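You operate a simulated robot arm through the tools that you are given. There is no shell and no other tool. Be economical: measure what you need, move in short steps, check, and stop when the job is done.

The job below is to be done with a simulated robot arm. You get a single attempt, and the scene is never put back.

## Task
Put one of the blocks from the top of the workbench in the blue tube tote. Take the black peg tray and put it on the ledge of the winders. Take the white wax ring on the top of the fitting table and put it away on the top of the parts bench. Put the code card in the yellow tube tote. Shut the tester drawer. Open the left drawer of the packing table, take the black filter and put it in the inside the left drawer of the packing table, then shut the drawer. Open the left drawer of the test bench. Any order will do. Set down upright: black peg tray.

Only the result counts: the job must be done as asked and must still hold three seconds after the hand-in. Knocking over, shifting, dropping, spilling or breaking anything else fails it.

## Robot
A 6-joint arm with a fingered hand on a trunk, on a base that drives. Base frame: it is fixed to the floor where the robot stands at the start and does not move with it; the origin is under the middle of the robot, x ahead of it, y to its left, z up. Readings come in m, rad, newtons and seconds.
With the tool pointing down near the work surface it reaches from about 0.1 to 0.62 m from the robot's upright axis, wherever it stands. Its first joint turns from -2.897 to 2.897 rad. Places, roughly: black filter (7x7x5 cm) [0.7, 1.4, 0.9]; black peg tray (7x7x9 cm) [0.8, 0.5, 0.9]; block (10x4x5 cm) [0.8, -0.1, 0.9]; blue tube tote (33x27x10 cm) [-0.4, -3.5, 0.5]; code card [0.75, 1, 1]; inside the left drawer of the packing table [-1.3, 1.9, 0.7]; ledge of the winders (186x17 cm) [-3.94, -0.88, 0.4]; left drawer of the packing table [-1.2, 1.9, 0.7]; left drawer of the test bench [0.7, 5.3, 0.8]; tester drawer [0.8, 1.4, 0.9]; top of the parts bench [0.9, 2.2, 0.9]; white wax ring (4x4x4 cm) [0.9, 0.6, 0.9]; yellow tube tote (33x27x10 cm) [-1.1, -3.5, 0.5]. Payload 5 kg.
Tool frame: the origin (TCP) lies between the finger pads and is the grasp point; the fingertips stand 0.036 m ahead of it; z points along the fingers, y is the line along which they close. The gripper opens to 0.12 m. The gripper's body begins 0.042 m behind the TCP. The gripper is a hand of 4 fingers: y runs from the thumb to the fingers, the wrist lies at [-0.019, -0.123, -0.211] in the tool frame, and closing takes about 1.5 s.
Orientation is told as [roll, pitch, yaw] about the base's x, y, z axes, in that order, counted from this pose: with the fingers straight down and the wrist toward the robot, the tool's x, y and z point along [0, 1, 0], [1, 0, 0] and [0, 0, -1] of the base frame.

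## Interface
- The arm moves only by the tool move_arm. Its argument "motion" is a list of rows, each an object (a shift or turn left out is 0, a gripper value left out holds the last) with "offset": the shift along the base's x, y, z in mm, a list of three; "rot": the turn, a rotation vector about the base's x, y, z in rad, a list of three. In form: [{"offset": [tx, ty, tz], "rot": [wx, wy, wz]}, ...]. A call has 1 to 12 rows; each row shifts and turns the commanded pose from where the row before left it. "gripper" is the finger opening in mm, from 0 to 120, set as the call begins (left out, the last holds). A row lasts 0.2 s, in which the tool goes at most 0.05 m and 0.15 rad; a call with a longer step from one row to the next is refused whole, and so is a gripper value outside its range. Where a pose cannot be reached the arm comes as near as it can. A force on the tool above 40 N (or 10 N above the force at the start of the call, whichever is more), or a blocked arm, ends the call early, and 0.2 s more pass. The fingers move at their own pace (about 0.045 m/s each) and stop on an object; they squeeze with about 27 N. The grip force told is the motor's: it shows also when the fingers shut on nothing. Time passes only in rows, and 0.2 s behind the last, so rows that do not move let the fingers close. The reply holds the time, the measured pose of the TCP, the force on the tool along the base axes, the opening and the grip force, in the units named above and with some noise, with the torque about the TCP (base axes, N m) and any sound that the robot's microphone picked up.
- Cameras (640 x 400 px; columns grow to the right, rows downward): "scene" is now at [0.1159, 0.0224, 1.6229]; the picture's right is [0.26, -0.97, 0.00], its down [-0.58, -0.16, -0.80] and it looks along [0.77, 0.21, -0.60] (base axes); focal length 263 px, centre (320, 200). "wrist" rides on the gripper at [0.073, -0.101, -0.142] in the tool frame; the picture's right is [-0.79, 0.29, -0.54], its down [-0.56, -0.70, 0.44] and it looks along [-0.25, 0.65, 0.71] (tool axes); focal length 280 px, centre (320, 200).
- grab_frame(camera): a new picture of that camera. It takes no simulated time.
- raise_lower(by): slides the trunk up (or, below 0, down) by that many m; the arm and the scene camera ride with it, the base frame stays. It gives what a move gives, with no picture.
- base_move(legs): drives the robot by 1 to 6 legs, each [ahead, turn to the left] in m and rad, along the robot's own axes; the way and the turn of a leg run together, so that a leg with both is an arc; at most 1.5 m and 3.142 rad a leg. The arm and the cameras ride along, it lands a little off, and it stops where it bumps. It gives what a move gives.
- finger_targets(index, middle, ring, thumb_bend, thumb_turn): sets how far each is bent, from 0 (flat) to 100 (curled in); at 30 the hand is open as for a grip, at 70 the pads meet at the TCP. One left out holds its place. A second passes; each finger stops where it meets its share of the squeeze, and holds until it gets a number again. A gripper value or a shape takes the hand back. It gives what a move gives, with no picture; readings hold the bend of each and the force on the fingers (four entries, about 0 where the hand has none), thumb and palm. thumb_turn goes from beside the hand (0) to across from the fingers (100), as for a grip.
- preshape(shape): the hand has 4 fingers and takes this shape, open, in about a second: jaw (thumb against the fingers, like two jaws); tri (thumb and two fingers); tip (a fingertip pinch); poke (one finger out to press); point (the index stretched); flat (the hand flat); cup (the hand cupped); fist (a fist). The gripper value then closes the fingers along that shape, each until it touches; the sizes above hold for jaw. It gives what a move gives, with no picture.
- pan_tilt(pan, tilt): turns the head with the scene camera to pan (to the left, within 1.501 rad either way) and tilt (down, from -0.506 to 1.204), counted from straight ahead of the robot. It gives what a move gives.
- point_at(camera, pixels): for up to 12 pixels [column, row] of the newest picture of that camera ("zoom" is the newest enlarged one), the place [x, y, z] in the base frame of the surface seen there, good to about 0.002 m. It takes no simulated time.
- inspect(camera, box): a new picture of the part [left, top, right, bottom] of that camera's present view, enlarged. It takes no simulated time.
- job_done(): hands the job in; it is judged then, once.

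Work in short steps. Measure before you move; look again where a grasp or a placing could have gone wrong, and mend it. You have 138 turns and 150 pictures in all, those below and enlarged ones among them. Open the gripper and draw the arm clear of the work before you hand the job in, unless the task says otherwise; then end with one line.

The tools are called after ">>>" as a command line: name --argument value ..., lists and objects as JSON in quotes. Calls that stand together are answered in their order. move_arm: Moves the arm, as the interface text tells. Its arguments: {"type":"object","properties":{"motion":{"type":"array","items":{"type":"object","properties":{"offset":{"type":"array","items":{"type":"number"}},"rot":{"type":"array","items":{"type":"number"}}}}},"gripper":{"type":"number"}},"required":["motion"]} The other tools are called the same way: raise_lower (by) slides the trunk up or down; preshape (shape) gives the hand a shape; finger_targets (index, middle, ring, thumb_bend, thumb_turn) moves the fingers one by one; base_move (legs) drives the base; pan_tilt (pan, tilt) turns the head that bears the scene camera; grab_frame (camera) takes a picture; point_at (camera, pixels) gives the place of the surface under pixels of a picture; inspect (camera, box) takes an enlarged picture of a part of a camera's view; job_done () hands the job in.

At the start:

```text
clock: 0.0
ee_pos: [0.7094, 0.0842, 1.1449]
ee_rot: [0.0, -0.001, -0.001]
wrist_force: [-0.4, 0.8, -0.3]
moment: [0.0, 0.0, -0.01]
opening: 0.1196
grip_force: 0.1
shape: jaw
bend: [30.0, 30.0, 30.0, 30.0, 98.0]
finger forces: [0.1, 0.0, 0.1, 0.0, 0.1, 0.0]
trunk travel left (down, up): [-0.625, 0.215]
robot x, y, heading: [0.0015, 0.0016, 0.002]
head pan, tilt: [0.265, 0.646]
```

scene: 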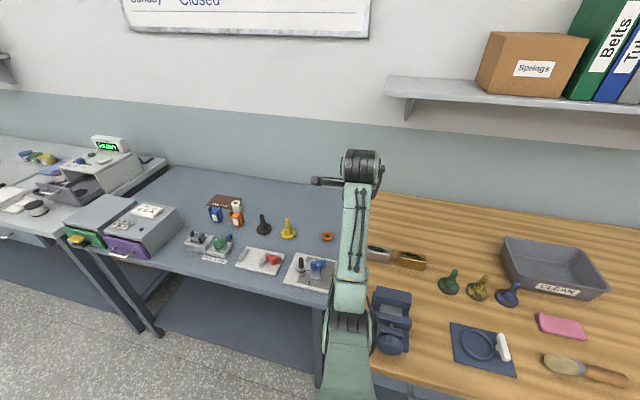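
wrist: 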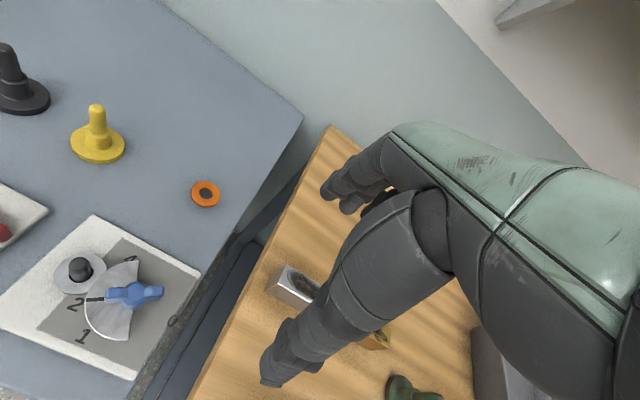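

The scene shows the workbench (right), fitting table (middle) and the tester further left. I'll enlarge the parts of the view that matter.

>>> inspect --camera "scene" --box '[170, 180, 440, 350]'

>>> inspect --camera "scene" --box '[0, 120, 200, 270]'

```text
2.35 times, centred on (305, 265) of scene
```

zoom: 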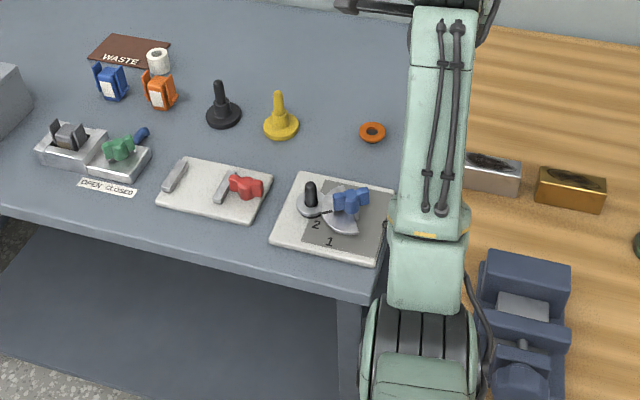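

```text
2.67 times, centred on (100, 195) of scene
```

zoom: 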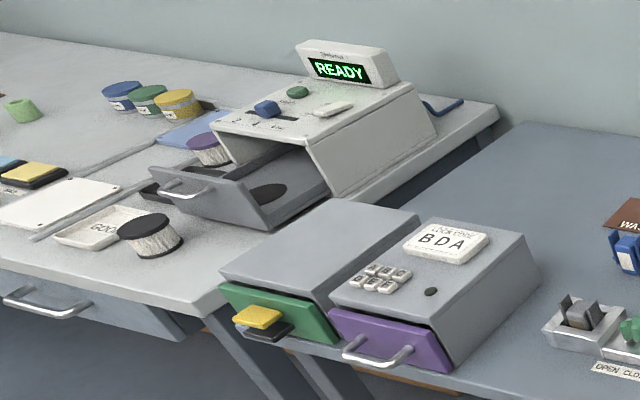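

I'll get 3D places of the objects seen in the newest zoom (tester side).

>>> point_at --camera "zoom" --pixels '[[150, 220], [150, 245], [182, 190], [240, 200], [210, 150], [447, 241], [410, 240], [485, 240], [460, 225], [435, 258], [300, 250], [268, 190]]'

>>> inspect --camera "scene" --box '[190, 180, 340, 280]'

```text
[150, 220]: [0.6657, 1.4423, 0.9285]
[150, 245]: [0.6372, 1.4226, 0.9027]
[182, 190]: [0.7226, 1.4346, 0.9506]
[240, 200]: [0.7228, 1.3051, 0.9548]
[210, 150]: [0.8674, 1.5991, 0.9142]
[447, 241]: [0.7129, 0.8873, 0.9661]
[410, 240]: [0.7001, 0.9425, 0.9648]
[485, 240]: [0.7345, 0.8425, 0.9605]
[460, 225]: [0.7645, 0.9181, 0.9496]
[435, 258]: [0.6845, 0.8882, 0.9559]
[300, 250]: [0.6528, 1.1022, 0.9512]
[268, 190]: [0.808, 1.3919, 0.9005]
```

```text
4.00 times, centred on (265, 230) of scene
```

zoom: 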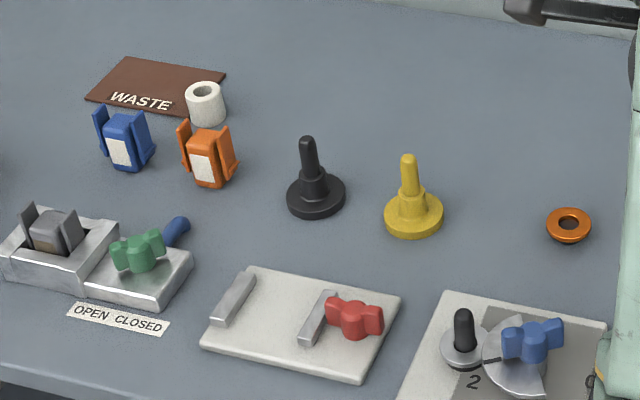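

Next I measure the ring, peg tray and neighbours in this zoom.

>>> point_at --camera "zoom" --pixels '[[308, 141], [313, 170], [300, 205], [335, 205], [205, 87], [207, 115], [196, 90], [220, 95], [190, 175], [180, 250], [260, 200], [410, 160]]'

>>> inspect --camera "scene" --box '[340, 220, 640, 400]'

```text
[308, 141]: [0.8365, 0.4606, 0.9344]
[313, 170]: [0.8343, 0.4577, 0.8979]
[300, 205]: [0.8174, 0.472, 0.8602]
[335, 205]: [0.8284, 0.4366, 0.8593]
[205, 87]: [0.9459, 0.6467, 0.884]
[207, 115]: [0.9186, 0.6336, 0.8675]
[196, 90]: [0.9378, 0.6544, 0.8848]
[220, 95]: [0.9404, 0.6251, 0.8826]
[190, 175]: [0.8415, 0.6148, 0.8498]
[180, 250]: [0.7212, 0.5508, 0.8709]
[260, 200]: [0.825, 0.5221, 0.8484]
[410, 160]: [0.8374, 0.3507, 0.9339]
```

```text
2.13 times, centred on (490, 310) of scene
```

zoom: 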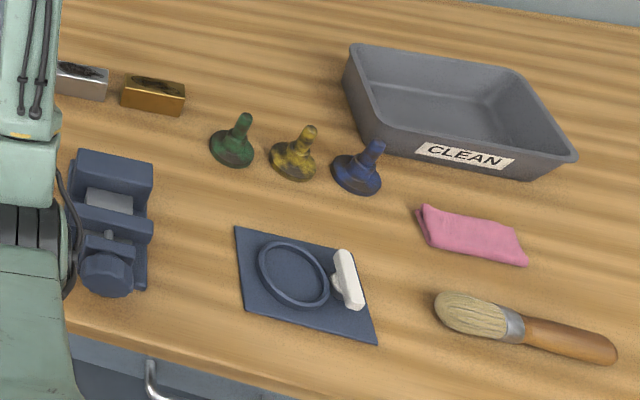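

Measure the blocks and neighbours (gold at (153,95) zoom).

>>> point_at --camera "zoom" --pixels '[[125, 80], [183, 86], [183, 98], [122, 92], [150, 105], [152, 87], [107, 72], [240, 125], [110, 165], [105, 88]]'

>>> pan_tilt --pan -1.3 --tilt 0.4

>>> grab_frame --camera "scene"

>>> pan_tilt --pan 1.45 --tilt 0.4

>>> grab_frame --camera "scene"

```text
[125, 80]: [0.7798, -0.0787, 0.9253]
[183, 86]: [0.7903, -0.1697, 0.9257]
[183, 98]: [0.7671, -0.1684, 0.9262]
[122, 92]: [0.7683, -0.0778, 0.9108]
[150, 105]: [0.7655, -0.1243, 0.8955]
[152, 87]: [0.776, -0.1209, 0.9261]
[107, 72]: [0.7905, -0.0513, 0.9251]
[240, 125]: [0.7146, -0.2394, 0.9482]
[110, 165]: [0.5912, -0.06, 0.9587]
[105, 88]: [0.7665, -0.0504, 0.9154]
```

```text
clock: 1.6
ee_pos: [0.7097, 0.0854, 1.1451]
ee_rot: [-0.002, 0.0, 0.001]
wrist_force: [0.2, 0.3, -0.2]
moment: [0.02, -0.02, 0.02]
opening: 0.1197
grip_force: 0.1
shape: jaw
bend: [30.0, 30.0, 30.0, 30.0, 98.0]
finger forces: [0.0, 0.0, 0.0, 0.0, 0.0, 0.0]
trunk travel left (down, up): [-0.625, 0.215]
robot x, y, heading: [-0.0011, -0.0026, -0.0]
head pan, tilt: [-1.3, 0.4]
```

```text
143 pictures are left
```

scene: 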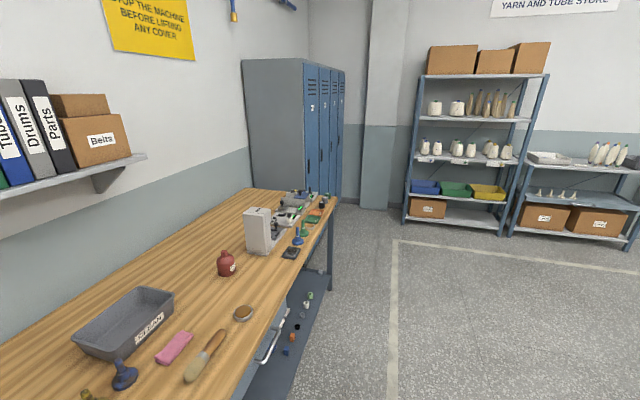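

```text
clock: 4.1
ee_pos: [0.709, 0.0864, 1.1451]
ee_rot: [-0.001, -0.001, -0.001]
wrist_force: [-0.5, 0.5, -0.1]
moment: [0.04, 0.0, 0.05]
opening: 0.1197
grip_force: 0.0
shape: jaw
bend: [30.0, 30.0, 30.0, 30.0, 98.0]
finger forces: [0.1, 0.1, 0.0, 0.0, 0.0, 0.0]
trunk travel left (down, up): [-0.625, 0.215]
robot x, y, heading: [-0.0022, -0.0008, 0.0]
head pan, tilt: [1.45, 0.4]
```

```text
142 pictures are left
```

scene: 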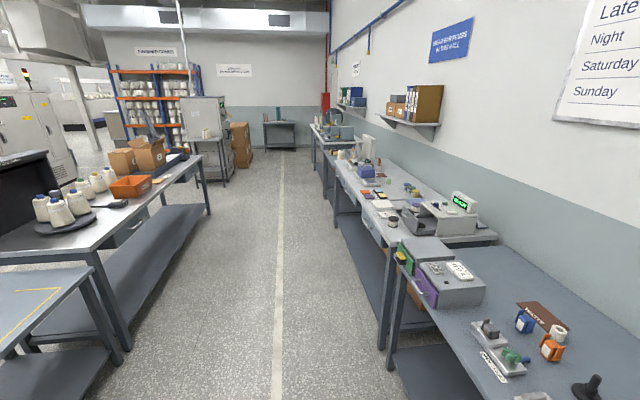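

Benches run along x≈0.6+ on both sides. I measure table edges and parts-bench surfaces in this frame.

>>> point_at --camera "scene" --pixels '[[425, 330], [455, 370], [392, 243], [372, 240], [392, 217], [385, 190], [375, 195], [360, 172], [100, 262], [200, 155], [330, 130], [500, 395]]'

>>> inspect --camera "scene" --box '[310, 100, 510, 250]'

>>> inspect --camera "scene" --box '[0, 120, 240, 290]'

```text
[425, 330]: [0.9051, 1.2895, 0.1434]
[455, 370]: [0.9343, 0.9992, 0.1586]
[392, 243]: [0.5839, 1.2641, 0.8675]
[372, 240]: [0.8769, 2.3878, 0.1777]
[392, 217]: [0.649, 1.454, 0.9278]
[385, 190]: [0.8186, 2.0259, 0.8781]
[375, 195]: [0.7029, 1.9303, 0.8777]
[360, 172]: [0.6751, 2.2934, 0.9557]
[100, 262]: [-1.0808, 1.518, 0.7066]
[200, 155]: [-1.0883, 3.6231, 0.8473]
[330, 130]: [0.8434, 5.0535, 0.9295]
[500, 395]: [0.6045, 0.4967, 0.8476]
```

```text
2.67 times, centred on (410, 175) of scene
```

zoom: 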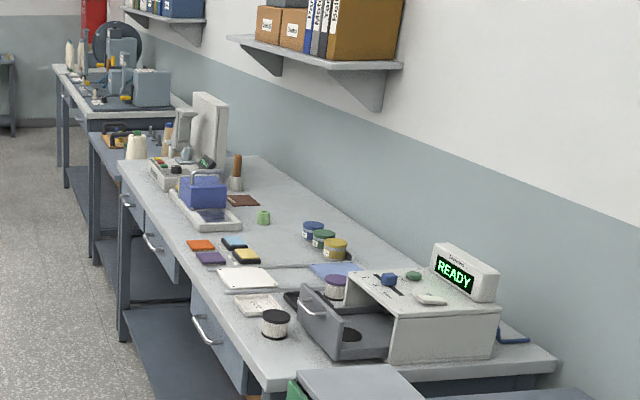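

```text
2.35 times, centred on (120, 205) of scene
```

zoom: 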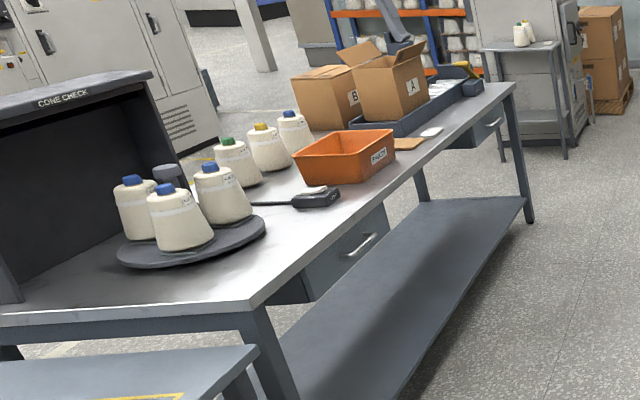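

Block first: gold block centre ≈(0.778,-0.124), top 0.926, 10 cm along y. Drive ahead 0.2 m so it's in reach.

>>> base_move --legs '[[0.2, 0]]'

>>> pan_tilt --pan -0.35 --tilt 0.75

>>> grab_frame --camera "scene"

```text
clock: 5.6
ee_pos: [0.8554, 0.0863, 1.1436]
ee_rot: [0.0, 0.006, 0.0]
wrist_force: [-0.3, 0.5, -0.6]
moment: [-0.05, -0.02, -0.05]
opening: 0.12
grip_force: 0.1
shape: jaw
bend: [30.0, 30.0, 30.0, 30.0, 98.0]
finger forces: [0.1, 0.1, 0.1, 0.1, 0.0, 0.2]
trunk travel left (down, up): [-0.625, 0.215]
robot x, y, heading: [0.1432, 0.0021, -0.001]
head pan, tilt: [1.45, 0.4]
stopped in leg 1: the robot was blocked; the commanded pose is now the measured one
```

```text
clock: 7.4
ee_pos: [0.8536, 0.0854, 1.1437]
ee_rot: [-0.001, 0.005, 0.0]
wrist_force: [1.1, -0.6, -0.3]
moment: [-0.03, -0.01, -0.01]
opening: 0.1199
grip_force: 0.1
shape: jaw
bend: [30.0, 30.0, 30.0, 30.0, 98.0]
finger forces: [0.0, 0.1, 0.0, 0.0, 0.0, 0.0]
trunk travel left (down, up): [-0.625, 0.215]
robot x, y, heading: [0.144, -0.0012, 0.0]
head pan, tilt: [-0.351, 0.75]
```

```text
139 pictures are left
```

scene: 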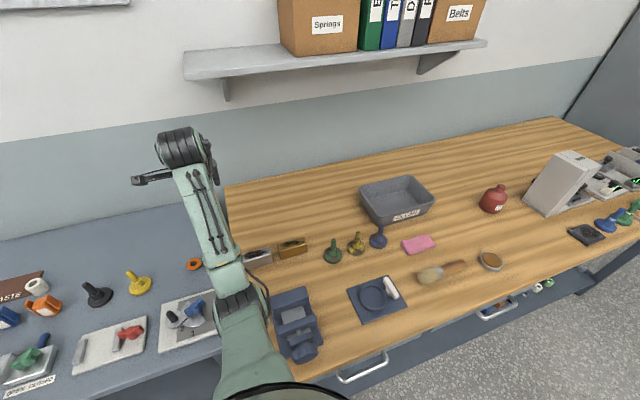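

The base stopped at x=0.144 against a bench. I zoom on the blocks to measure them accurately.

>>> inspect --camera "scene" --box '[220, 200, 400, 310]'

>>> grab_frame --camera "wrist"

```text
3.56 times, centred on (310, 255) of scene
```

zoom: 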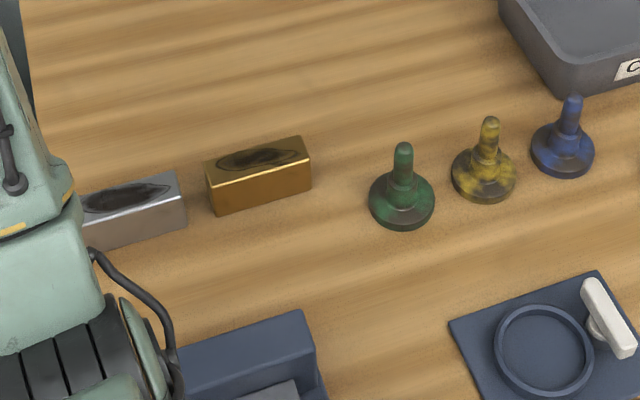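

```text
137 pictures are left
```

wrist: 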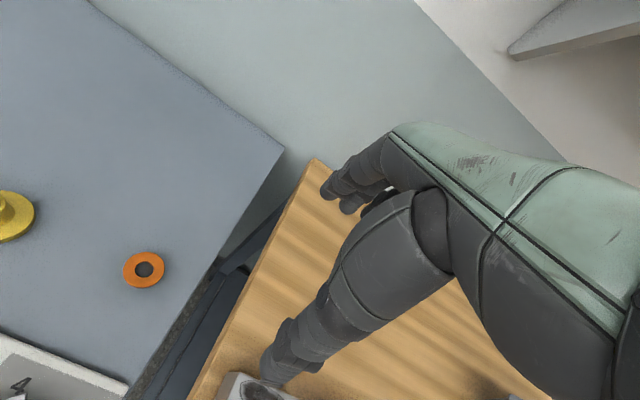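

>>> point_at --camera "zoom" --pixels '[[208, 163], [302, 138], [309, 160], [214, 184], [258, 160], [260, 185], [178, 178], [130, 195], [183, 200], [403, 145], [365, 240]]'

```text
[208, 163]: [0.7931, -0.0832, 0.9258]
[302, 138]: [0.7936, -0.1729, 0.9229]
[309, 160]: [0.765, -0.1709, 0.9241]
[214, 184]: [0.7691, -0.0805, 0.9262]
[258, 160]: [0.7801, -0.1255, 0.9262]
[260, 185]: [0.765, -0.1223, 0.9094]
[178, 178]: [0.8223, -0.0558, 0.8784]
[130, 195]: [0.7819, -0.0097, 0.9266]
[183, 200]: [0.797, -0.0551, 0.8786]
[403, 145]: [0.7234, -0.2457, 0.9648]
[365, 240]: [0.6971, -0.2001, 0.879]
```

Silver block: centre ≈(0.780,-0.003), straight ahead. I hover over it at z≈1.01.

>>> move_arm --motion '[{"offset": [-25, -29, 0]}, {"offset": [-25, -29, 0]}, {"offset": [-23, -30, 0]}, {"offset": [0, 0, -40]}, {"offset": [0, 0, -40]}, {"offset": [0, 0, -40]}]' --gripper 100

>>> grab_frame --camera "wrist"

>>> grab_frame --camera "scene"

```text
clock: 9.0
ee_pos: [0.8484, -0.0021, 1.0851]
ee_rot: [-0.008, -0.153, 0.001]
wrist_force: [0.7, 0.6, 0.0]
moment: [0.02, 0.0, 0.02]
opening: 0.0998
grip_force: 0.1
shape: jaw
bend: [26.0, 33.0, 32.0, 48.0, 99.0]
finger forces: [0.0, 0.1, 0.0, 0.1, 0.0, 0.1]
out of reach, approached as far as the arm can: row 1, 2, 3
trunk travel left (down, up): [-0.625, 0.215]
robot x, y, heading: [0.1448, 0.0044, 0.001]
head pan, tilt: [-0.351, 0.75]
stopped in row 6: the arm was blocked; the commanded pose is now the measured one
```

```text
136 pictures are left
```

wrist: 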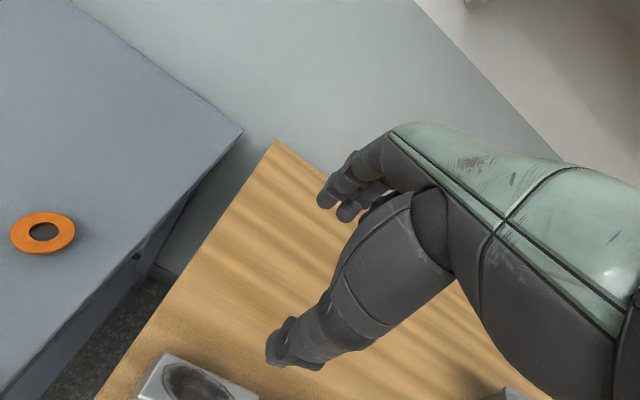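

```text
135 pictures are left
```

scene: 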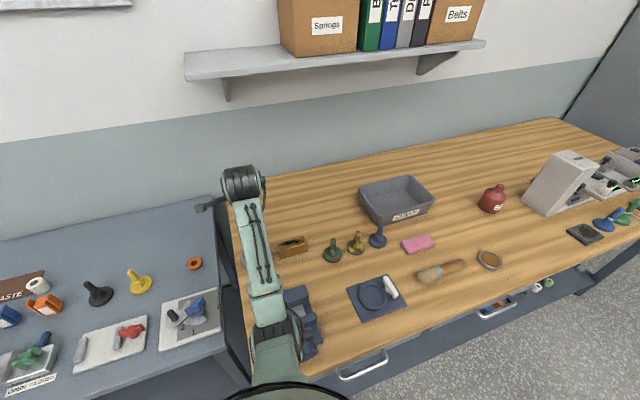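

The arm appears stretched. I measure points along the arm to find the shoulder/wrist heights.

>>> point_at --camera "scene" --pixels '[[243, 180], [250, 205], [258, 245], [268, 290], [275, 325], [275, 350], [270, 375], [300, 392], [290, 310], [303, 345]]'

>>> pan_tilt --pan 0.05 --tilt 1.15

>>> grab_frame --camera "scene"

```text
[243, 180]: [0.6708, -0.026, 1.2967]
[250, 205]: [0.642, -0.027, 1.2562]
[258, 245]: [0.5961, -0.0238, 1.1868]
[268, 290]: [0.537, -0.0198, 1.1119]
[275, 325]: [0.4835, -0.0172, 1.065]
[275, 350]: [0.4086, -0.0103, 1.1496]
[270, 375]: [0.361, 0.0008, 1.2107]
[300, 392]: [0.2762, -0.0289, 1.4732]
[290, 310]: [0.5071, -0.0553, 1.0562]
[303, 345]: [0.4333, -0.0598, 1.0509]
```

```text
clock: 9.9
ee_pos: [0.8487, -0.0025, 1.0821]
ee_rot: [-0.007, -0.149, 0.001]
wrist_force: [-0.1, 0.2, -0.3]
moment: [-0.01, 0.0, -0.03]
opening: 0.1002
grip_force: 0.1
shape: jaw
bend: [26.0, 33.0, 32.0, 48.0, 99.0]
finger forces: [0.0, 0.0, 0.0, 0.0, 0.0, 0.1]
trunk travel left (down, up): [-0.625, 0.215]
robot x, y, heading: [0.1475, -0.0023, -0.001]
head pan, tilt: [0.051, 1.15]
```

```text
134 pictures are left
```

scene: 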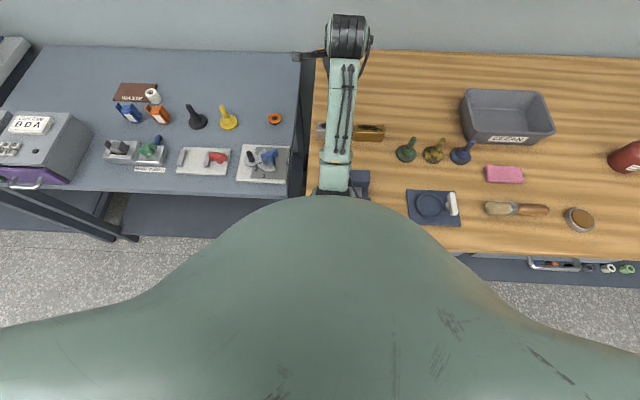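

The elbow hangs low (≈1.05) near the vise; raising the trunk straightens the arm. Raise by 0.13 and then restore the pose.

>>> raise_lower --by 0.13

>>> move_arm --motion '[{"offset": [-20, 0, -20], "rot": [0, 0.075, 0]}, {"offset": [-20, 0, -30], "rot": [0, 0.075, 0]}, {"offset": [-20, 0, -40]}, {"offset": [-8, 0, -40]}, {"offset": [0, 0, -30]}]'

>>> grab_frame --camera "scene"

```text
clock: 11.5
ee_pos: [0.8473, -0.0044, 1.2001]
ee_rot: [-0.007, -0.131, 0.002]
wrist_force: [0.5, -0.2, 0.3]
moment: [-0.02, -0.01, -0.02]
opening: 0.1001
grip_force: 0.0
shape: jaw
bend: [26.0, 33.0, 32.0, 48.0, 99.0]
finger forces: [0.0, 0.0, 0.0, 0.0, 0.0, 0.0]
trunk travel left (down, up): [-0.755, 0.085]
robot x, y, heading: [0.1455, 0.0025, -0.004]
head pan, tilt: [0.051, 1.15]
```

```text
clock: 12.7
ee_pos: [0.7791, -0.0024, 1.0401]
ee_rot: [-0.008, 0.018, 0.002]
wrist_force: [0.1, -0.3, -0.1]
moment: [0.01, 0.0, 0.01]
opening: 0.1
grip_force: 0.0
shape: jaw
bend: [26.0, 33.0, 32.0, 48.0, 99.0]
finger forces: [0.1, 0.0, 0.0, 0.0, 0.0, 0.0]
trunk travel left (down, up): [-0.755, 0.085]
robot x, y, heading: [0.1415, -0.0021, 0.002]
head pan, tilt: [0.051, 1.15]
```

```text
133 pictures are left
```

scene: 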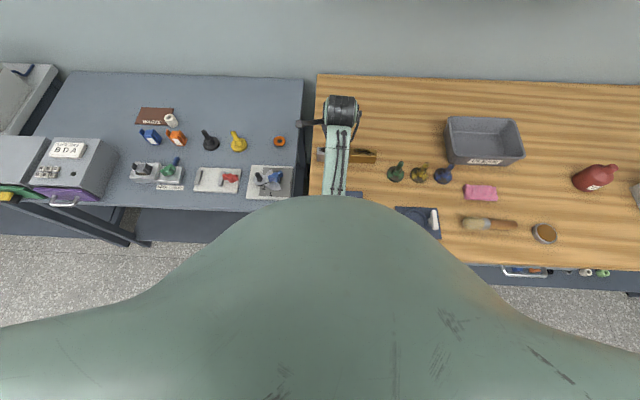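

Pose is good (elbow up). Lower to z≈0.965 and check with wrist camera.

>>> move_arm --motion '[{"offset": [1, -1, -40], "rot": [0.008, -0.018, 0]}, {"offset": [0, 0, -35]}]'

>>> grab_frame --camera "wrist"

>>> inspect --camera "scene" --box '[270, 80, 430, 200]'

```text
clock: 13.3
ee_pos: [0.7805, -0.0058, 0.9649]
ee_rot: [-0.001, 0.001, 0.003]
wrist_force: [-0.1, -0.2, 0.0]
moment: [0.01, -0.02, -0.03]
opening: 0.1001
grip_force: 0.0
shape: jaw
bend: [26.0, 33.0, 32.0, 48.0, 99.0]
finger forces: [0.0, 0.0, 0.0, 0.0, 0.1, 0.0]
trunk travel left (down, up): [-0.755, 0.085]
robot x, y, heading: [0.1453, -0.0005, 0.003]
head pan, tilt: [0.051, 1.15]
```

```text
132 pictures are left
```

wrist: 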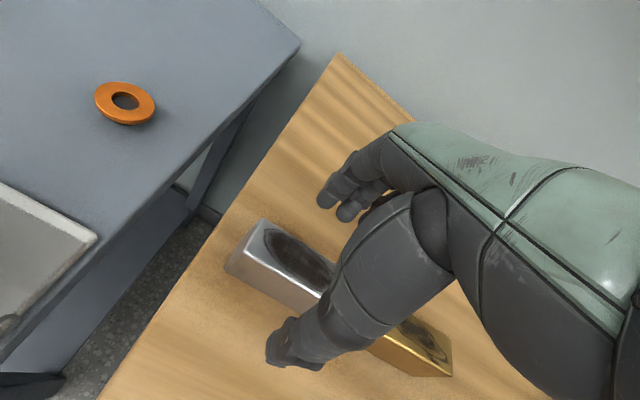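

```text
3.33 times, centred on (350, 140) of scene
```

zoom: 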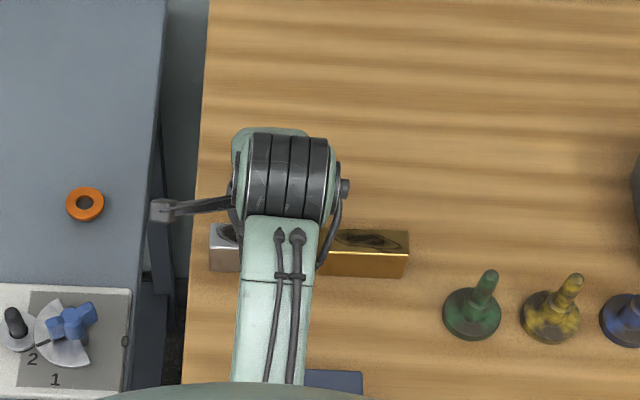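

Verify the silver block's left end and gap relative to the hand.

>>> point_at --camera "wrist" --pixels '[[262, 222], [240, 255], [300, 250], [272, 345], [345, 280], [325, 195], [375, 205]]'

```text
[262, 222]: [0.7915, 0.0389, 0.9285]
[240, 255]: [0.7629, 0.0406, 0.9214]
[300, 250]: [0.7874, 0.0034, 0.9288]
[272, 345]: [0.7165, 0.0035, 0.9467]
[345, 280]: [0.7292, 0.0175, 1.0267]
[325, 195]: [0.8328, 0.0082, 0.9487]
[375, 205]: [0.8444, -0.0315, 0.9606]
```

Aligned. Lower to z≈0.922 and close.

>>> move_arm --motion '[{"offset": [-2, 0, -22]}, {"offset": [0, 0, -19]}]'

>>> move_arm --motion '[{}, {}, {}, {}, {}, {}, {}, {}, {}]' --gripper 20

>>> move_arm --motion '[{"offset": [0, 0, 30]}, {"offset": [0, 0, 40]}, {"offset": [0, 0, 40]}, {"offset": [0, 0, 40]}]'

>>> grab_frame --camera "wrist"

```text
clock: 13.9
ee_pos: [0.7771, -0.0047, 0.9249]
ee_rot: [0.002, 0.0, 0.002]
wrist_force: [0.4, -0.4, 0.3]
moment: [-0.01, 0.01, -0.01]
opening: 0.0998
grip_force: 0.2
shape: jaw
bend: [26.0, 33.0, 32.0, 48.0, 99.0]
finger forces: [0.0, 0.0, 0.0, 0.0, 0.0, 0.0]
trunk travel left (down, up): [-0.755, 0.085]
robot x, y, heading: [0.1436, -0.0027, 0.002]
head pan, tilt: [0.051, 1.15]
```

```text
clock: 15.9
ee_pos: [0.7779, -0.0059, 0.9241]
ee_rot: [0.001, 0.003, 0.003]
wrist_force: [-0.4, 0.1, -0.7]
moment: [0.02, 0.0, 0.09]
opening: 0.0285
grip_force: 27.0
shape: jaw
bend: [73.0, 57.0, 56.0, 74.0, 100.0]
finger forces: [13.8, 7.1, 3.2, 0.0, 24.5, 0.0]
trunk travel left (down, up): [-0.755, 0.085]
robot x, y, heading: [0.1449, -0.002, 0.003]
head pan, tilt: [0.051, 1.15]
```

```text
clock: 16.9
ee_pos: [0.7785, -0.0052, 1.0754]
ee_rot: [0.002, 0.003, 0.002]
wrist_force: [0.4, 0.4, -4.7]
moment: [-0.04, 0.0, -0.03]
opening: 0.028
grip_force: 27.4
shape: jaw
bend: [73.0, 57.0, 57.0, 74.0, 100.0]
finger forces: [14.7, 6.5, 3.2, 0.0, 24.3, 0.1]
trunk travel left (down, up): [-0.755, 0.085]
robot x, y, heading: [0.1448, -0.0014, -0.001]
head pan, tilt: [0.051, 1.15]
```

```text
130 pictures are left
```

wrist: 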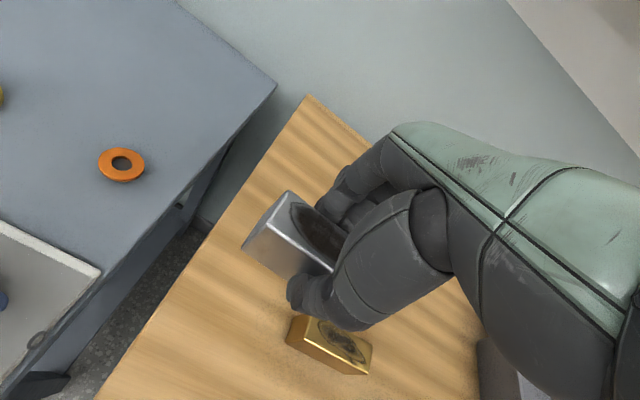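

Block held (4.7 N). I back off to x≈-0.4, turn right to face −y and drive toward the tote rack, then look.

>>> base_move --legs '[[-0.55, 0], [0, -1.571], [1.2, 0], [0.6, 0]]'

>>> pan_tilt --pan 0 --tilt 0.45

>>> grab_frame --camera "scene"

```text
clock: 34.4
ee_pos: [-0.4175, -2.4286, 1.0743]
ee_rot: [0.001, 0.003, -1.571]
wrist_force: [0.2, 0.5, -3.7]
moment: [0.0, 0.02, -0.02]
opening: 0.0285
grip_force: 26.5
shape: jaw
bend: [73.0, 57.0, 57.0, 74.0, 100.0]
finger forces: [14.4, 6.3, 3.0, 0.1, 23.8, 0.0]
trunk travel left (down, up): [-0.755, 0.085]
robot x, y, heading: [-0.4092, -1.7924, -1.57]
head pan, tilt: [0.051, 1.15]
```

```text
clock: 35.5
ee_pos: [-0.4179, -2.429, 1.0751]
ee_rot: [0.002, 0.002, -1.569]
wrist_force: [-0.4, -0.7, -3.9]
moment: [-0.01, 0.01, -0.01]
opening: 0.0283
grip_force: 27.4
shape: jaw
bend: [73.0, 57.0, 57.0, 74.0, 100.0]
finger forces: [14.4, 6.5, 3.1, 0.1, 23.9, 0.1]
trunk travel left (down, up): [-0.755, 0.085]
robot x, y, heading: [-0.4126, -1.7934, -1.571]
head pan, tilt: [0.0, 0.45]
```

```text
129 pictures are left
```

scene: 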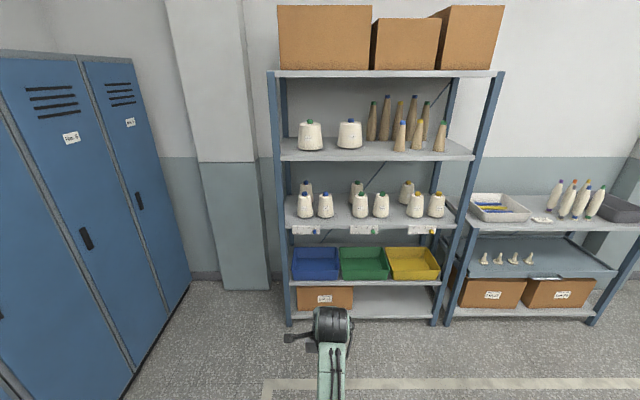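

Totes are on the shelf rows ~260. I measure tote rims, the shelf above, and shelf fronts.

>>> point_at --camera "scene" --pixels '[[300, 280], [336, 281], [315, 270], [295, 250], [340, 250], [300, 226], [440, 226], [360, 284], [315, 260], [412, 268], [305, 215], [293, 232]]'

>>> inspect --camera "scene" --box '[260, 170, 480, 330]'

```text
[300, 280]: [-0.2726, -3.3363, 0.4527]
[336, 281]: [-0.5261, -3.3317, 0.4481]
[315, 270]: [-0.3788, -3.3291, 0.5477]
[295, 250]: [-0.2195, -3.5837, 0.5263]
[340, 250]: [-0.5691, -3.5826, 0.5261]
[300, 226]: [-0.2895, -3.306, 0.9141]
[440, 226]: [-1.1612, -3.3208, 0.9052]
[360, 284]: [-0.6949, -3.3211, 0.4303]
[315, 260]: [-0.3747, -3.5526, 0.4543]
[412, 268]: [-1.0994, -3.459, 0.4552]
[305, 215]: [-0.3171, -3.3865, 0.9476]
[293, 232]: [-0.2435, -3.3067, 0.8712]
```

```text
2.50 times, centred on (370, 250) of scene
```

zoom: 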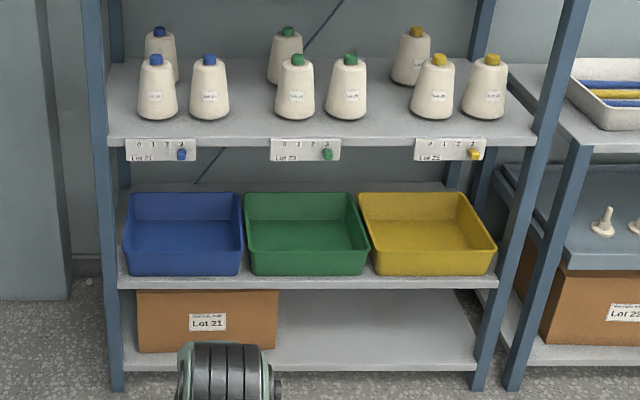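

Blue tote: x −0.24…−0.54, y −3.33…−3.59, rim 0.548, floor 0.454; tags above hang to ≈0.86. I lower the trunk, tilt fingers forward 0.3 rad (keeps the wrist low and outside), then approach.

>>> raise_lower --by -0.45

>>> move_arm --motion '[{"offset": [0, 0, 0], "rot": [-0.1, 0, 0]}, {"offset": [0, 0, 0], "rot": [-0.1, 0, 0]}, {"offset": [0, 0, 0], "rot": [-0.1, 0, 0]}, {"offset": [20, 10, 0]}]'

>>> base_move --legs '[[0.72, 0]]'

>>> grab_frame --camera "scene"

```text
refused: -0.45 is not a number from -0.4 to 0.4
```

```text
clock: 36.5
ee_pos: [-0.396, -2.4186, 1.0743]
ee_rot: [0.002, -0.3, -1.569]
wrist_force: [0.8, -0.3, -4.8]
moment: [0.03, 0.02, 0.0]
opening: 0.0283
grip_force: 27.0
shape: jaw
bend: [73.0, 58.0, 58.0, 74.0, 100.0]
finger forces: [14.2, 6.2, 3.1, 0.1, 24.6, 0.0]
trunk travel left (down, up): [-0.755, 0.085]
robot x, y, heading: [-0.4071, -1.7965, -1.568]
head pan, tilt: [0.0, 0.45]
```

```text
clock: 40.8
ee_pos: [-0.399, -3.1439, 1.0748]
ee_rot: [0.003, -0.299, -1.571]
wrist_force: [0.8, 0.6, -4.4]
moment: [0.02, 0.02, 0.01]
opening: 0.0285
grip_force: 27.4
shape: jaw
bend: [73.0, 58.0, 58.0, 74.0, 100.0]
finger forces: [14.1, 6.2, 3.0, 0.0, 24.5, 0.0]
trunk travel left (down, up): [-0.755, 0.085]
robot x, y, heading: [-0.4099, -2.5184, -1.575]
head pan, tilt: [0.0, 0.45]
```

```text
127 pictures are left
```

scene: 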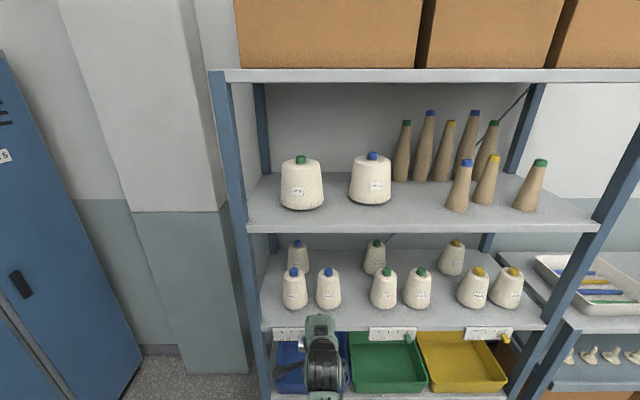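

Room in front of the shelf is adequate (TCP y −3.144, shelf −3.306). Lower trunk 0.40 then 0.06.

>>> raise_lower --by -0.4

>>> raise_lower --by -0.06

>>> pan_tilt --pan 0 --tilt 0.75

>>> grab_frame --camera "scene"

>>> grab_frame --camera "wrist"

```text
clock: 44.6
ee_pos: [-0.399, -3.1443, 0.6741]
ee_rot: [0.003, -0.298, -1.572]
wrist_force: [-0.3, -0.3, -4.3]
moment: [0.02, 0.03, 0.05]
opening: 0.0283
grip_force: 27.0
shape: jaw
bend: [73.0, 58.0, 58.0, 74.0, 100.0]
finger forces: [14.2, 6.1, 2.9, 0.0, 24.4, 0.0]
trunk travel left (down, up): [-0.355, 0.485]
robot x, y, heading: [-0.4092, -2.5201, -1.567]
head pan, tilt: [0.0, 0.45]
```

```text
clock: 45.6
ee_pos: [-0.4002, -3.1443, 0.6138]
ee_rot: [0.001, -0.298, -1.573]
wrist_force: [-0.8, -0.6, -3.4]
moment: [0.06, 0.01, -0.01]
opening: 0.0282
grip_force: 27.0
shape: jaw
bend: [73.0, 58.0, 58.0, 74.0, 100.0]
finger forces: [14.1, 6.2, 3.0, 0.0, 24.6, 0.1]
trunk travel left (down, up): [-0.295, 0.545]
robot x, y, heading: [-0.4109, -2.5194, -1.573]
head pan, tilt: [0.0, 0.45]
```

```text
clock: 46.4
ee_pos: [-0.399, -3.1437, 0.6151]
ee_rot: [0.001, -0.298, -1.574]
wrist_force: [0.1, -0.2, -4.6]
moment: [0.03, 0.03, 0.02]
opening: 0.0282
grip_force: 26.9
shape: jaw
bend: [73.0, 58.0, 58.0, 74.0, 100.0]
finger forces: [14.2, 6.3, 2.9, 0.1, 24.5, 0.1]
trunk travel left (down, up): [-0.295, 0.545]
robot x, y, heading: [-0.4113, -2.5198, -1.579]
head pan, tilt: [0.0, 0.75]
```

```text
126 pictures are left
```

scene: 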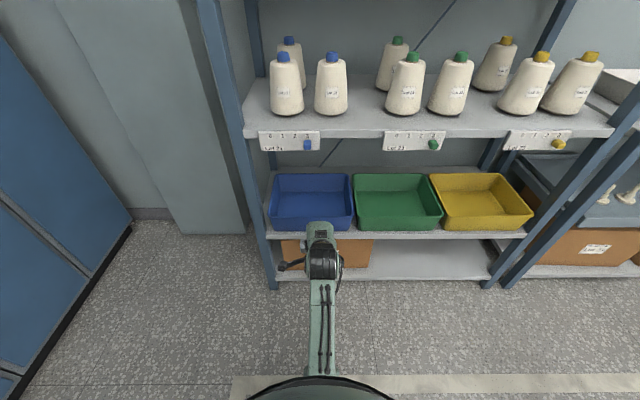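

```text
125 pictures are left
```

wrist: 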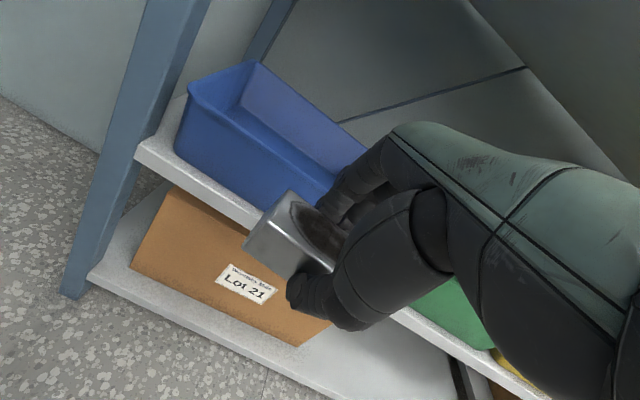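

Go up 15 mm for rim clearance, then drive in 0.285.

>>> move_arm --motion '[{"offset": [5, 0, 15]}]'

>>> base_move --legs '[[0.285, 0]]'

>>> grab_frame --camera "scene"

>>> grab_frame --camera "wrist"

```text
clock: 46.8
ee_pos: [-0.3942, -3.1442, 0.6293]
ee_rot: [0.001, -0.299, -1.575]
wrist_force: [0.4, 1.1, -3.8]
moment: [0.01, -0.02, 0.0]
opening: 0.0285
grip_force: 26.9
shape: jaw
bend: [73.0, 58.0, 58.0, 74.0, 100.0]
finger forces: [14.1, 6.2, 3.0, 0.0, 24.5, 0.0]
trunk travel left (down, up): [-0.295, 0.545]
robot x, y, heading: [-0.4121, -2.5177, -1.578]
head pan, tilt: [0.0, 0.75]
```

```text
clock: 49.0
ee_pos: [-0.3963, -3.4295, 0.6285]
ee_rot: [0.002, -0.299, -1.576]
wrist_force: [0.2, 0.1, -5.4]
moment: [0.04, 0.02, 0.01]
opening: 0.0281
grip_force: 26.5
shape: jaw
bend: [73.0, 58.0, 58.0, 74.0, 100.0]
finger forces: [14.1, 6.2, 3.2, 0.0, 24.4, 0.0]
trunk travel left (down, up): [-0.295, 0.545]
robot x, y, heading: [-0.4128, -2.8012, -1.578]
head pan, tilt: [0.0, 0.75]
```

```text
124 pictures are left
```

scene: 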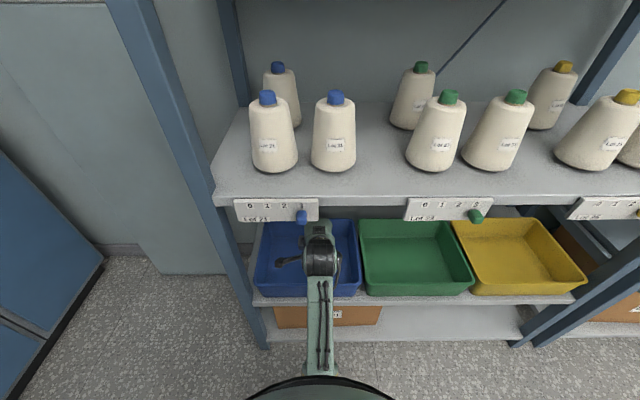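

```text
123 pictures are left
```

wrist: 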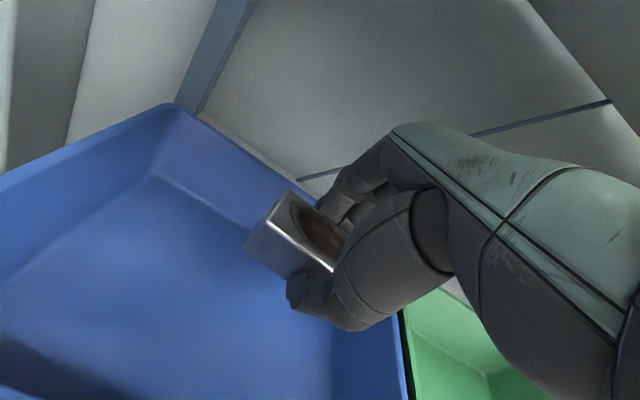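

Inside the tote. Untilt while lowering to z≈0.504.

>>> move_arm --motion '[{"offset": [0, 0, -30], "rot": [0.1, 0, 0]}, {"offset": [0, 0, -30], "rot": [0.1, 0, 0]}, {"offset": [0, 0, -30], "rot": [0.1, 0, 0]}, {"offset": [0, 0, -20]}, {"offset": [0, 0, -14]}]'

>>> grab_frame --camera "wrist"

```text
clock: 50.1
ee_pos: [-0.3975, -3.4283, 0.5052]
ee_rot: [0.0, 0.002, -1.576]
wrist_force: [-0.5, 0.3, -3.6]
moment: [0.01, 0.03, 0.02]
opening: 0.028
grip_force: 26.9
shape: jaw
bend: [73.0, 58.0, 58.0, 74.0, 100.0]
finger forces: [14.5, 6.3, 3.1, 0.0, 24.0, 0.0]
trunk travel left (down, up): [-0.295, 0.545]
robot x, y, heading: [-0.4149, -2.8037, -1.58]
head pan, tilt: [0.0, 0.75]
```

```text
122 pictures are left
```

wrist: 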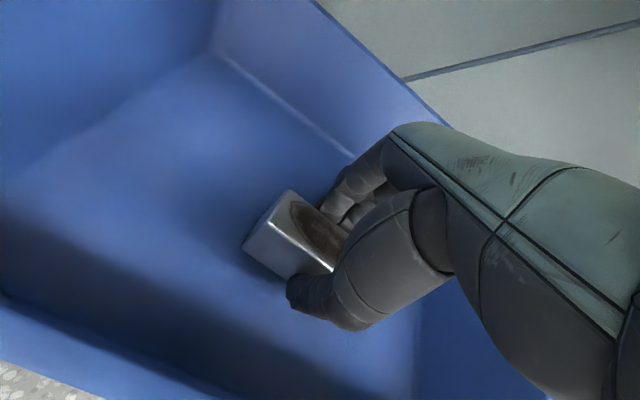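

Nearly at the floor. Lower 4 mm more, release, then withdraw upward with tilt.

>>> move_arm --motion '[{"offset": [0, 0, -3]}]'

>>> move_arm --motion '[{}, {}, {}, {}, {}, {}]' --gripper 85

>>> move_arm --motion '[{"offset": [0, 0, 30]}, {"offset": [0, 0, 35]}, {"offset": [0, 0, 30], "rot": [-0.1, 0, 0]}, {"offset": [0, 0, 25], "rot": [-0.1, 0, 0]}, {"offset": [0, 0, 10], "rot": [-0.1, 0, 0]}]'

>>> grab_frame --camera "wrist"

```text
clock: 50.5
ee_pos: [-0.3972, -3.4283, 0.5022]
ee_rot: [0.0, 0.001, -1.575]
wrist_force: [-0.2, -0.3, -4.5]
moment: [0.02, -0.02, 0.02]
opening: 0.0283
grip_force: 27.1
shape: jaw
bend: [73.0, 58.0, 58.0, 74.0, 100.0]
finger forces: [14.5, 6.3, 3.1, 0.1, 24.0, 0.0]
trunk travel left (down, up): [-0.295, 0.545]
robot x, y, heading: [-0.4166, -2.8034, -1.579]
head pan, tilt: [0.0, 0.75]
```

```text
clock: 52.0
ee_pos: [-0.3974, -3.4281, 0.5023]
ee_rot: [0.001, 0.001, -1.576]
wrist_force: [-0.3, 0.0, -0.3]
moment: [0.01, 0.0, 0.01]
opening: 0.0849
grip_force: 0.0
shape: jaw
bend: [27.0, 37.0, 35.0, 59.0, 99.0]
finger forces: [0.0, 0.1, 0.0, 0.0, 0.1, 0.0]
trunk travel left (down, up): [-0.295, 0.545]
robot x, y, heading: [-0.409, -2.8049, -1.581]
head pan, tilt: [0.0, 0.75]
```

```text
clock: 53.1
ee_pos: [-0.3973, -3.4286, 0.6342]
ee_rot: [0.001, -0.3, -1.576]
wrist_force: [0.9, -0.3, -0.6]
moment: [-0.05, -0.01, 0.01]
opening: 0.0847
grip_force: 0.0
shape: jaw
bend: [27.0, 37.0, 35.0, 59.0, 99.0]
finger forces: [0.0, 0.0, 0.1, 0.0, 0.1, 0.0]
trunk travel left (down, up): [-0.295, 0.545]
robot x, y, heading: [-0.4105, -2.8004, -1.581]
head pan, tilt: [0.0, 0.75]
```

```text
121 pictures are left
```

wrist: 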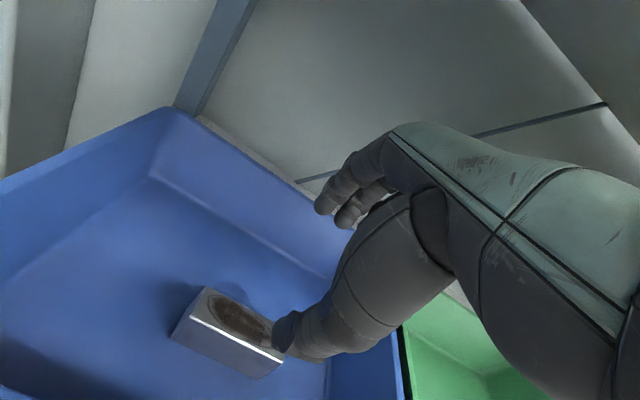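

Block is in. Back out, raise trunk, untilt, and travel to stand in front of the code card (≈(0.71,0.89)).

>>> base_move --legs '[[-0.8, 0]]'

>>> raise_lower --by 0.4

>>> move_arm --motion '[{"offset": [0, 20, 20], "rot": [0.1, 0, 0]}, {"offset": [0, 20, 20], "rot": [0.1, 0, 0]}, {"offset": [0, 30, 20], "rot": [0.1, 0, 0]}, {"offset": [0, 30, 20]}]'

>>> base_move --legs '[[-1.4, 0], [-1.4, 0], [0, 1.581]]'

>>> pan_tilt --pan 0 --tilt 0.5

>>> grab_frame --camera "scene"

```text
clock: 57.8
ee_pos: [-0.3939, -2.6316, 0.6336]
ee_rot: [0.002, -0.3, -1.583]
wrist_force: [-0.3, 0.7, 0.5]
moment: [0.0, -0.02, 0.02]
opening: 0.0848
grip_force: 0.1
shape: jaw
bend: [27.0, 37.0, 35.0, 59.0, 99.0]
finger forces: [0.0, 0.0, 0.0, 0.0, 0.0, 0.1]
trunk travel left (down, up): [-0.295, 0.545]
robot x, y, heading: [-0.4082, -2.005, -1.584]
head pan, tilt: [0.0, 0.75]
```

```text
clock: 61.6
ee_pos: [-0.395, -2.633, 1.0335]
ee_rot: [0.003, -0.3, -1.582]
wrist_force: [1.1, 0.4, -0.3]
moment: [-0.03, 0.02, 0.0]
opening: 0.0846
grip_force: 0.1
shape: jaw
bend: [27.0, 37.0, 35.0, 59.0, 99.0]
finger forces: [0.1, 0.1, 0.1, 0.0, 0.0, 0.1]
trunk travel left (down, up): [-0.695, 0.145]
robot x, y, heading: [-0.4064, -2.0044, -1.581]
head pan, tilt: [0.0, 0.75]
```

```text
clock: 62.6
ee_pos: [-0.3932, -2.5331, 1.1011]
ee_rot: [-0.002, 0.0, -1.582]
wrist_force: [-0.4, -0.2, 1.5]
moment: [-0.01, -0.01, 0.01]
opening: 0.0846
grip_force: 0.1
shape: jaw
bend: [27.0, 37.0, 35.0, 59.0, 99.0]
finger forces: [0.0, 0.0, 0.0, 0.0, 0.1, 0.0]
out of reach, approached as far as the arm can: row 4
trunk travel left (down, up): [-0.695, 0.145]
robot x, y, heading: [-0.4066, -2.005, -1.587]
head pan, tilt: [0.0, 0.75]
```

```text
clock: 82.2
ee_pos: [0.1587, 0.8158, 1.1012]
ee_rot: [0.001, -0.001, 0.023]
wrist_force: [0.2, -0.9, 0.3]
moment: [0.01, -0.01, -0.02]
opening: 0.0847
grip_force: 0.1
shape: jaw
bend: [27.0, 37.0, 35.0, 59.0, 99.0]
finger forces: [0.0, 0.1, 0.1, 0.1, 0.0, 0.0]
trunk travel left (down, up): [-0.695, 0.145]
robot x, y, heading: [-0.3703, 0.7854, 0.021]
head pan, tilt: [0.0, 0.75]
```

```text
clock: 82.9
ee_pos: [0.1592, 0.8148, 1.1021]
ee_rot: [-0.001, -0.002, 0.023]
wrist_force: [-1.1, 0.5, 0.8]
moment: [0.02, 0.01, 0.04]
opening: 0.0847
grip_force: 0.1
shape: jaw
bend: [27.0, 37.0, 35.0, 59.0, 99.0]
finger forces: [0.1, 0.1, 0.0, 0.1, 0.1, 0.0]
trunk travel left (down, up): [-0.695, 0.145]
robot x, y, heading: [-0.3668, 0.7849, 0.023]
head pan, tilt: [0.0, 0.499]
```

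```text
120 pictures are left
```

scene: 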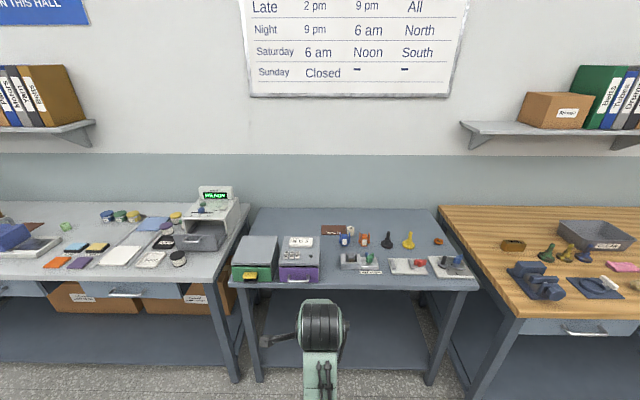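

Zoom on the card at (299,242).

>>> inspect --camera "scene" --box '[220, 215, 400, 300]'

```text
3.56 times, centred on (310, 258) of scene
```

zoom: 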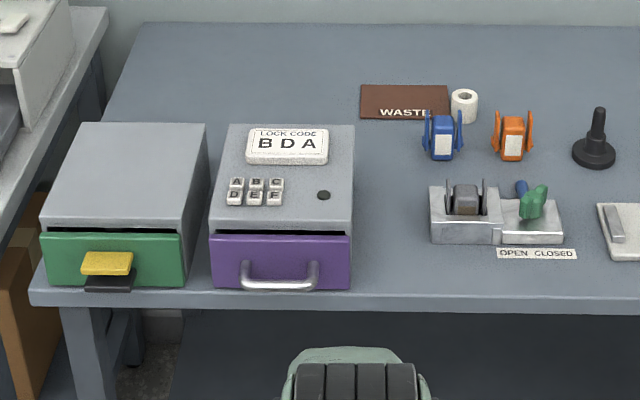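

>>> point_at --camera "zoom" --pixels '[[250, 130], [327, 130], [248, 155], [327, 158], [288, 145], [288, 162], [240, 140], [345, 130], [287, 126], [250, 185], [460, 92], [464, 98]]'

```text
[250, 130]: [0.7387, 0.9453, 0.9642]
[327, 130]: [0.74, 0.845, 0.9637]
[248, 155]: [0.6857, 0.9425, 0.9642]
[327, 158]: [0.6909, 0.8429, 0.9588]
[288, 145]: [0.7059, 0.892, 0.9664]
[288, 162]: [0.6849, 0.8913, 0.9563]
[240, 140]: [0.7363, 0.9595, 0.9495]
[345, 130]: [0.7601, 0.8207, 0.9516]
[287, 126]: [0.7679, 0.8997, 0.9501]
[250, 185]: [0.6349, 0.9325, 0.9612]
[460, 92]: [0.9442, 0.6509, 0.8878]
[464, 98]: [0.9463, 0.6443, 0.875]
```

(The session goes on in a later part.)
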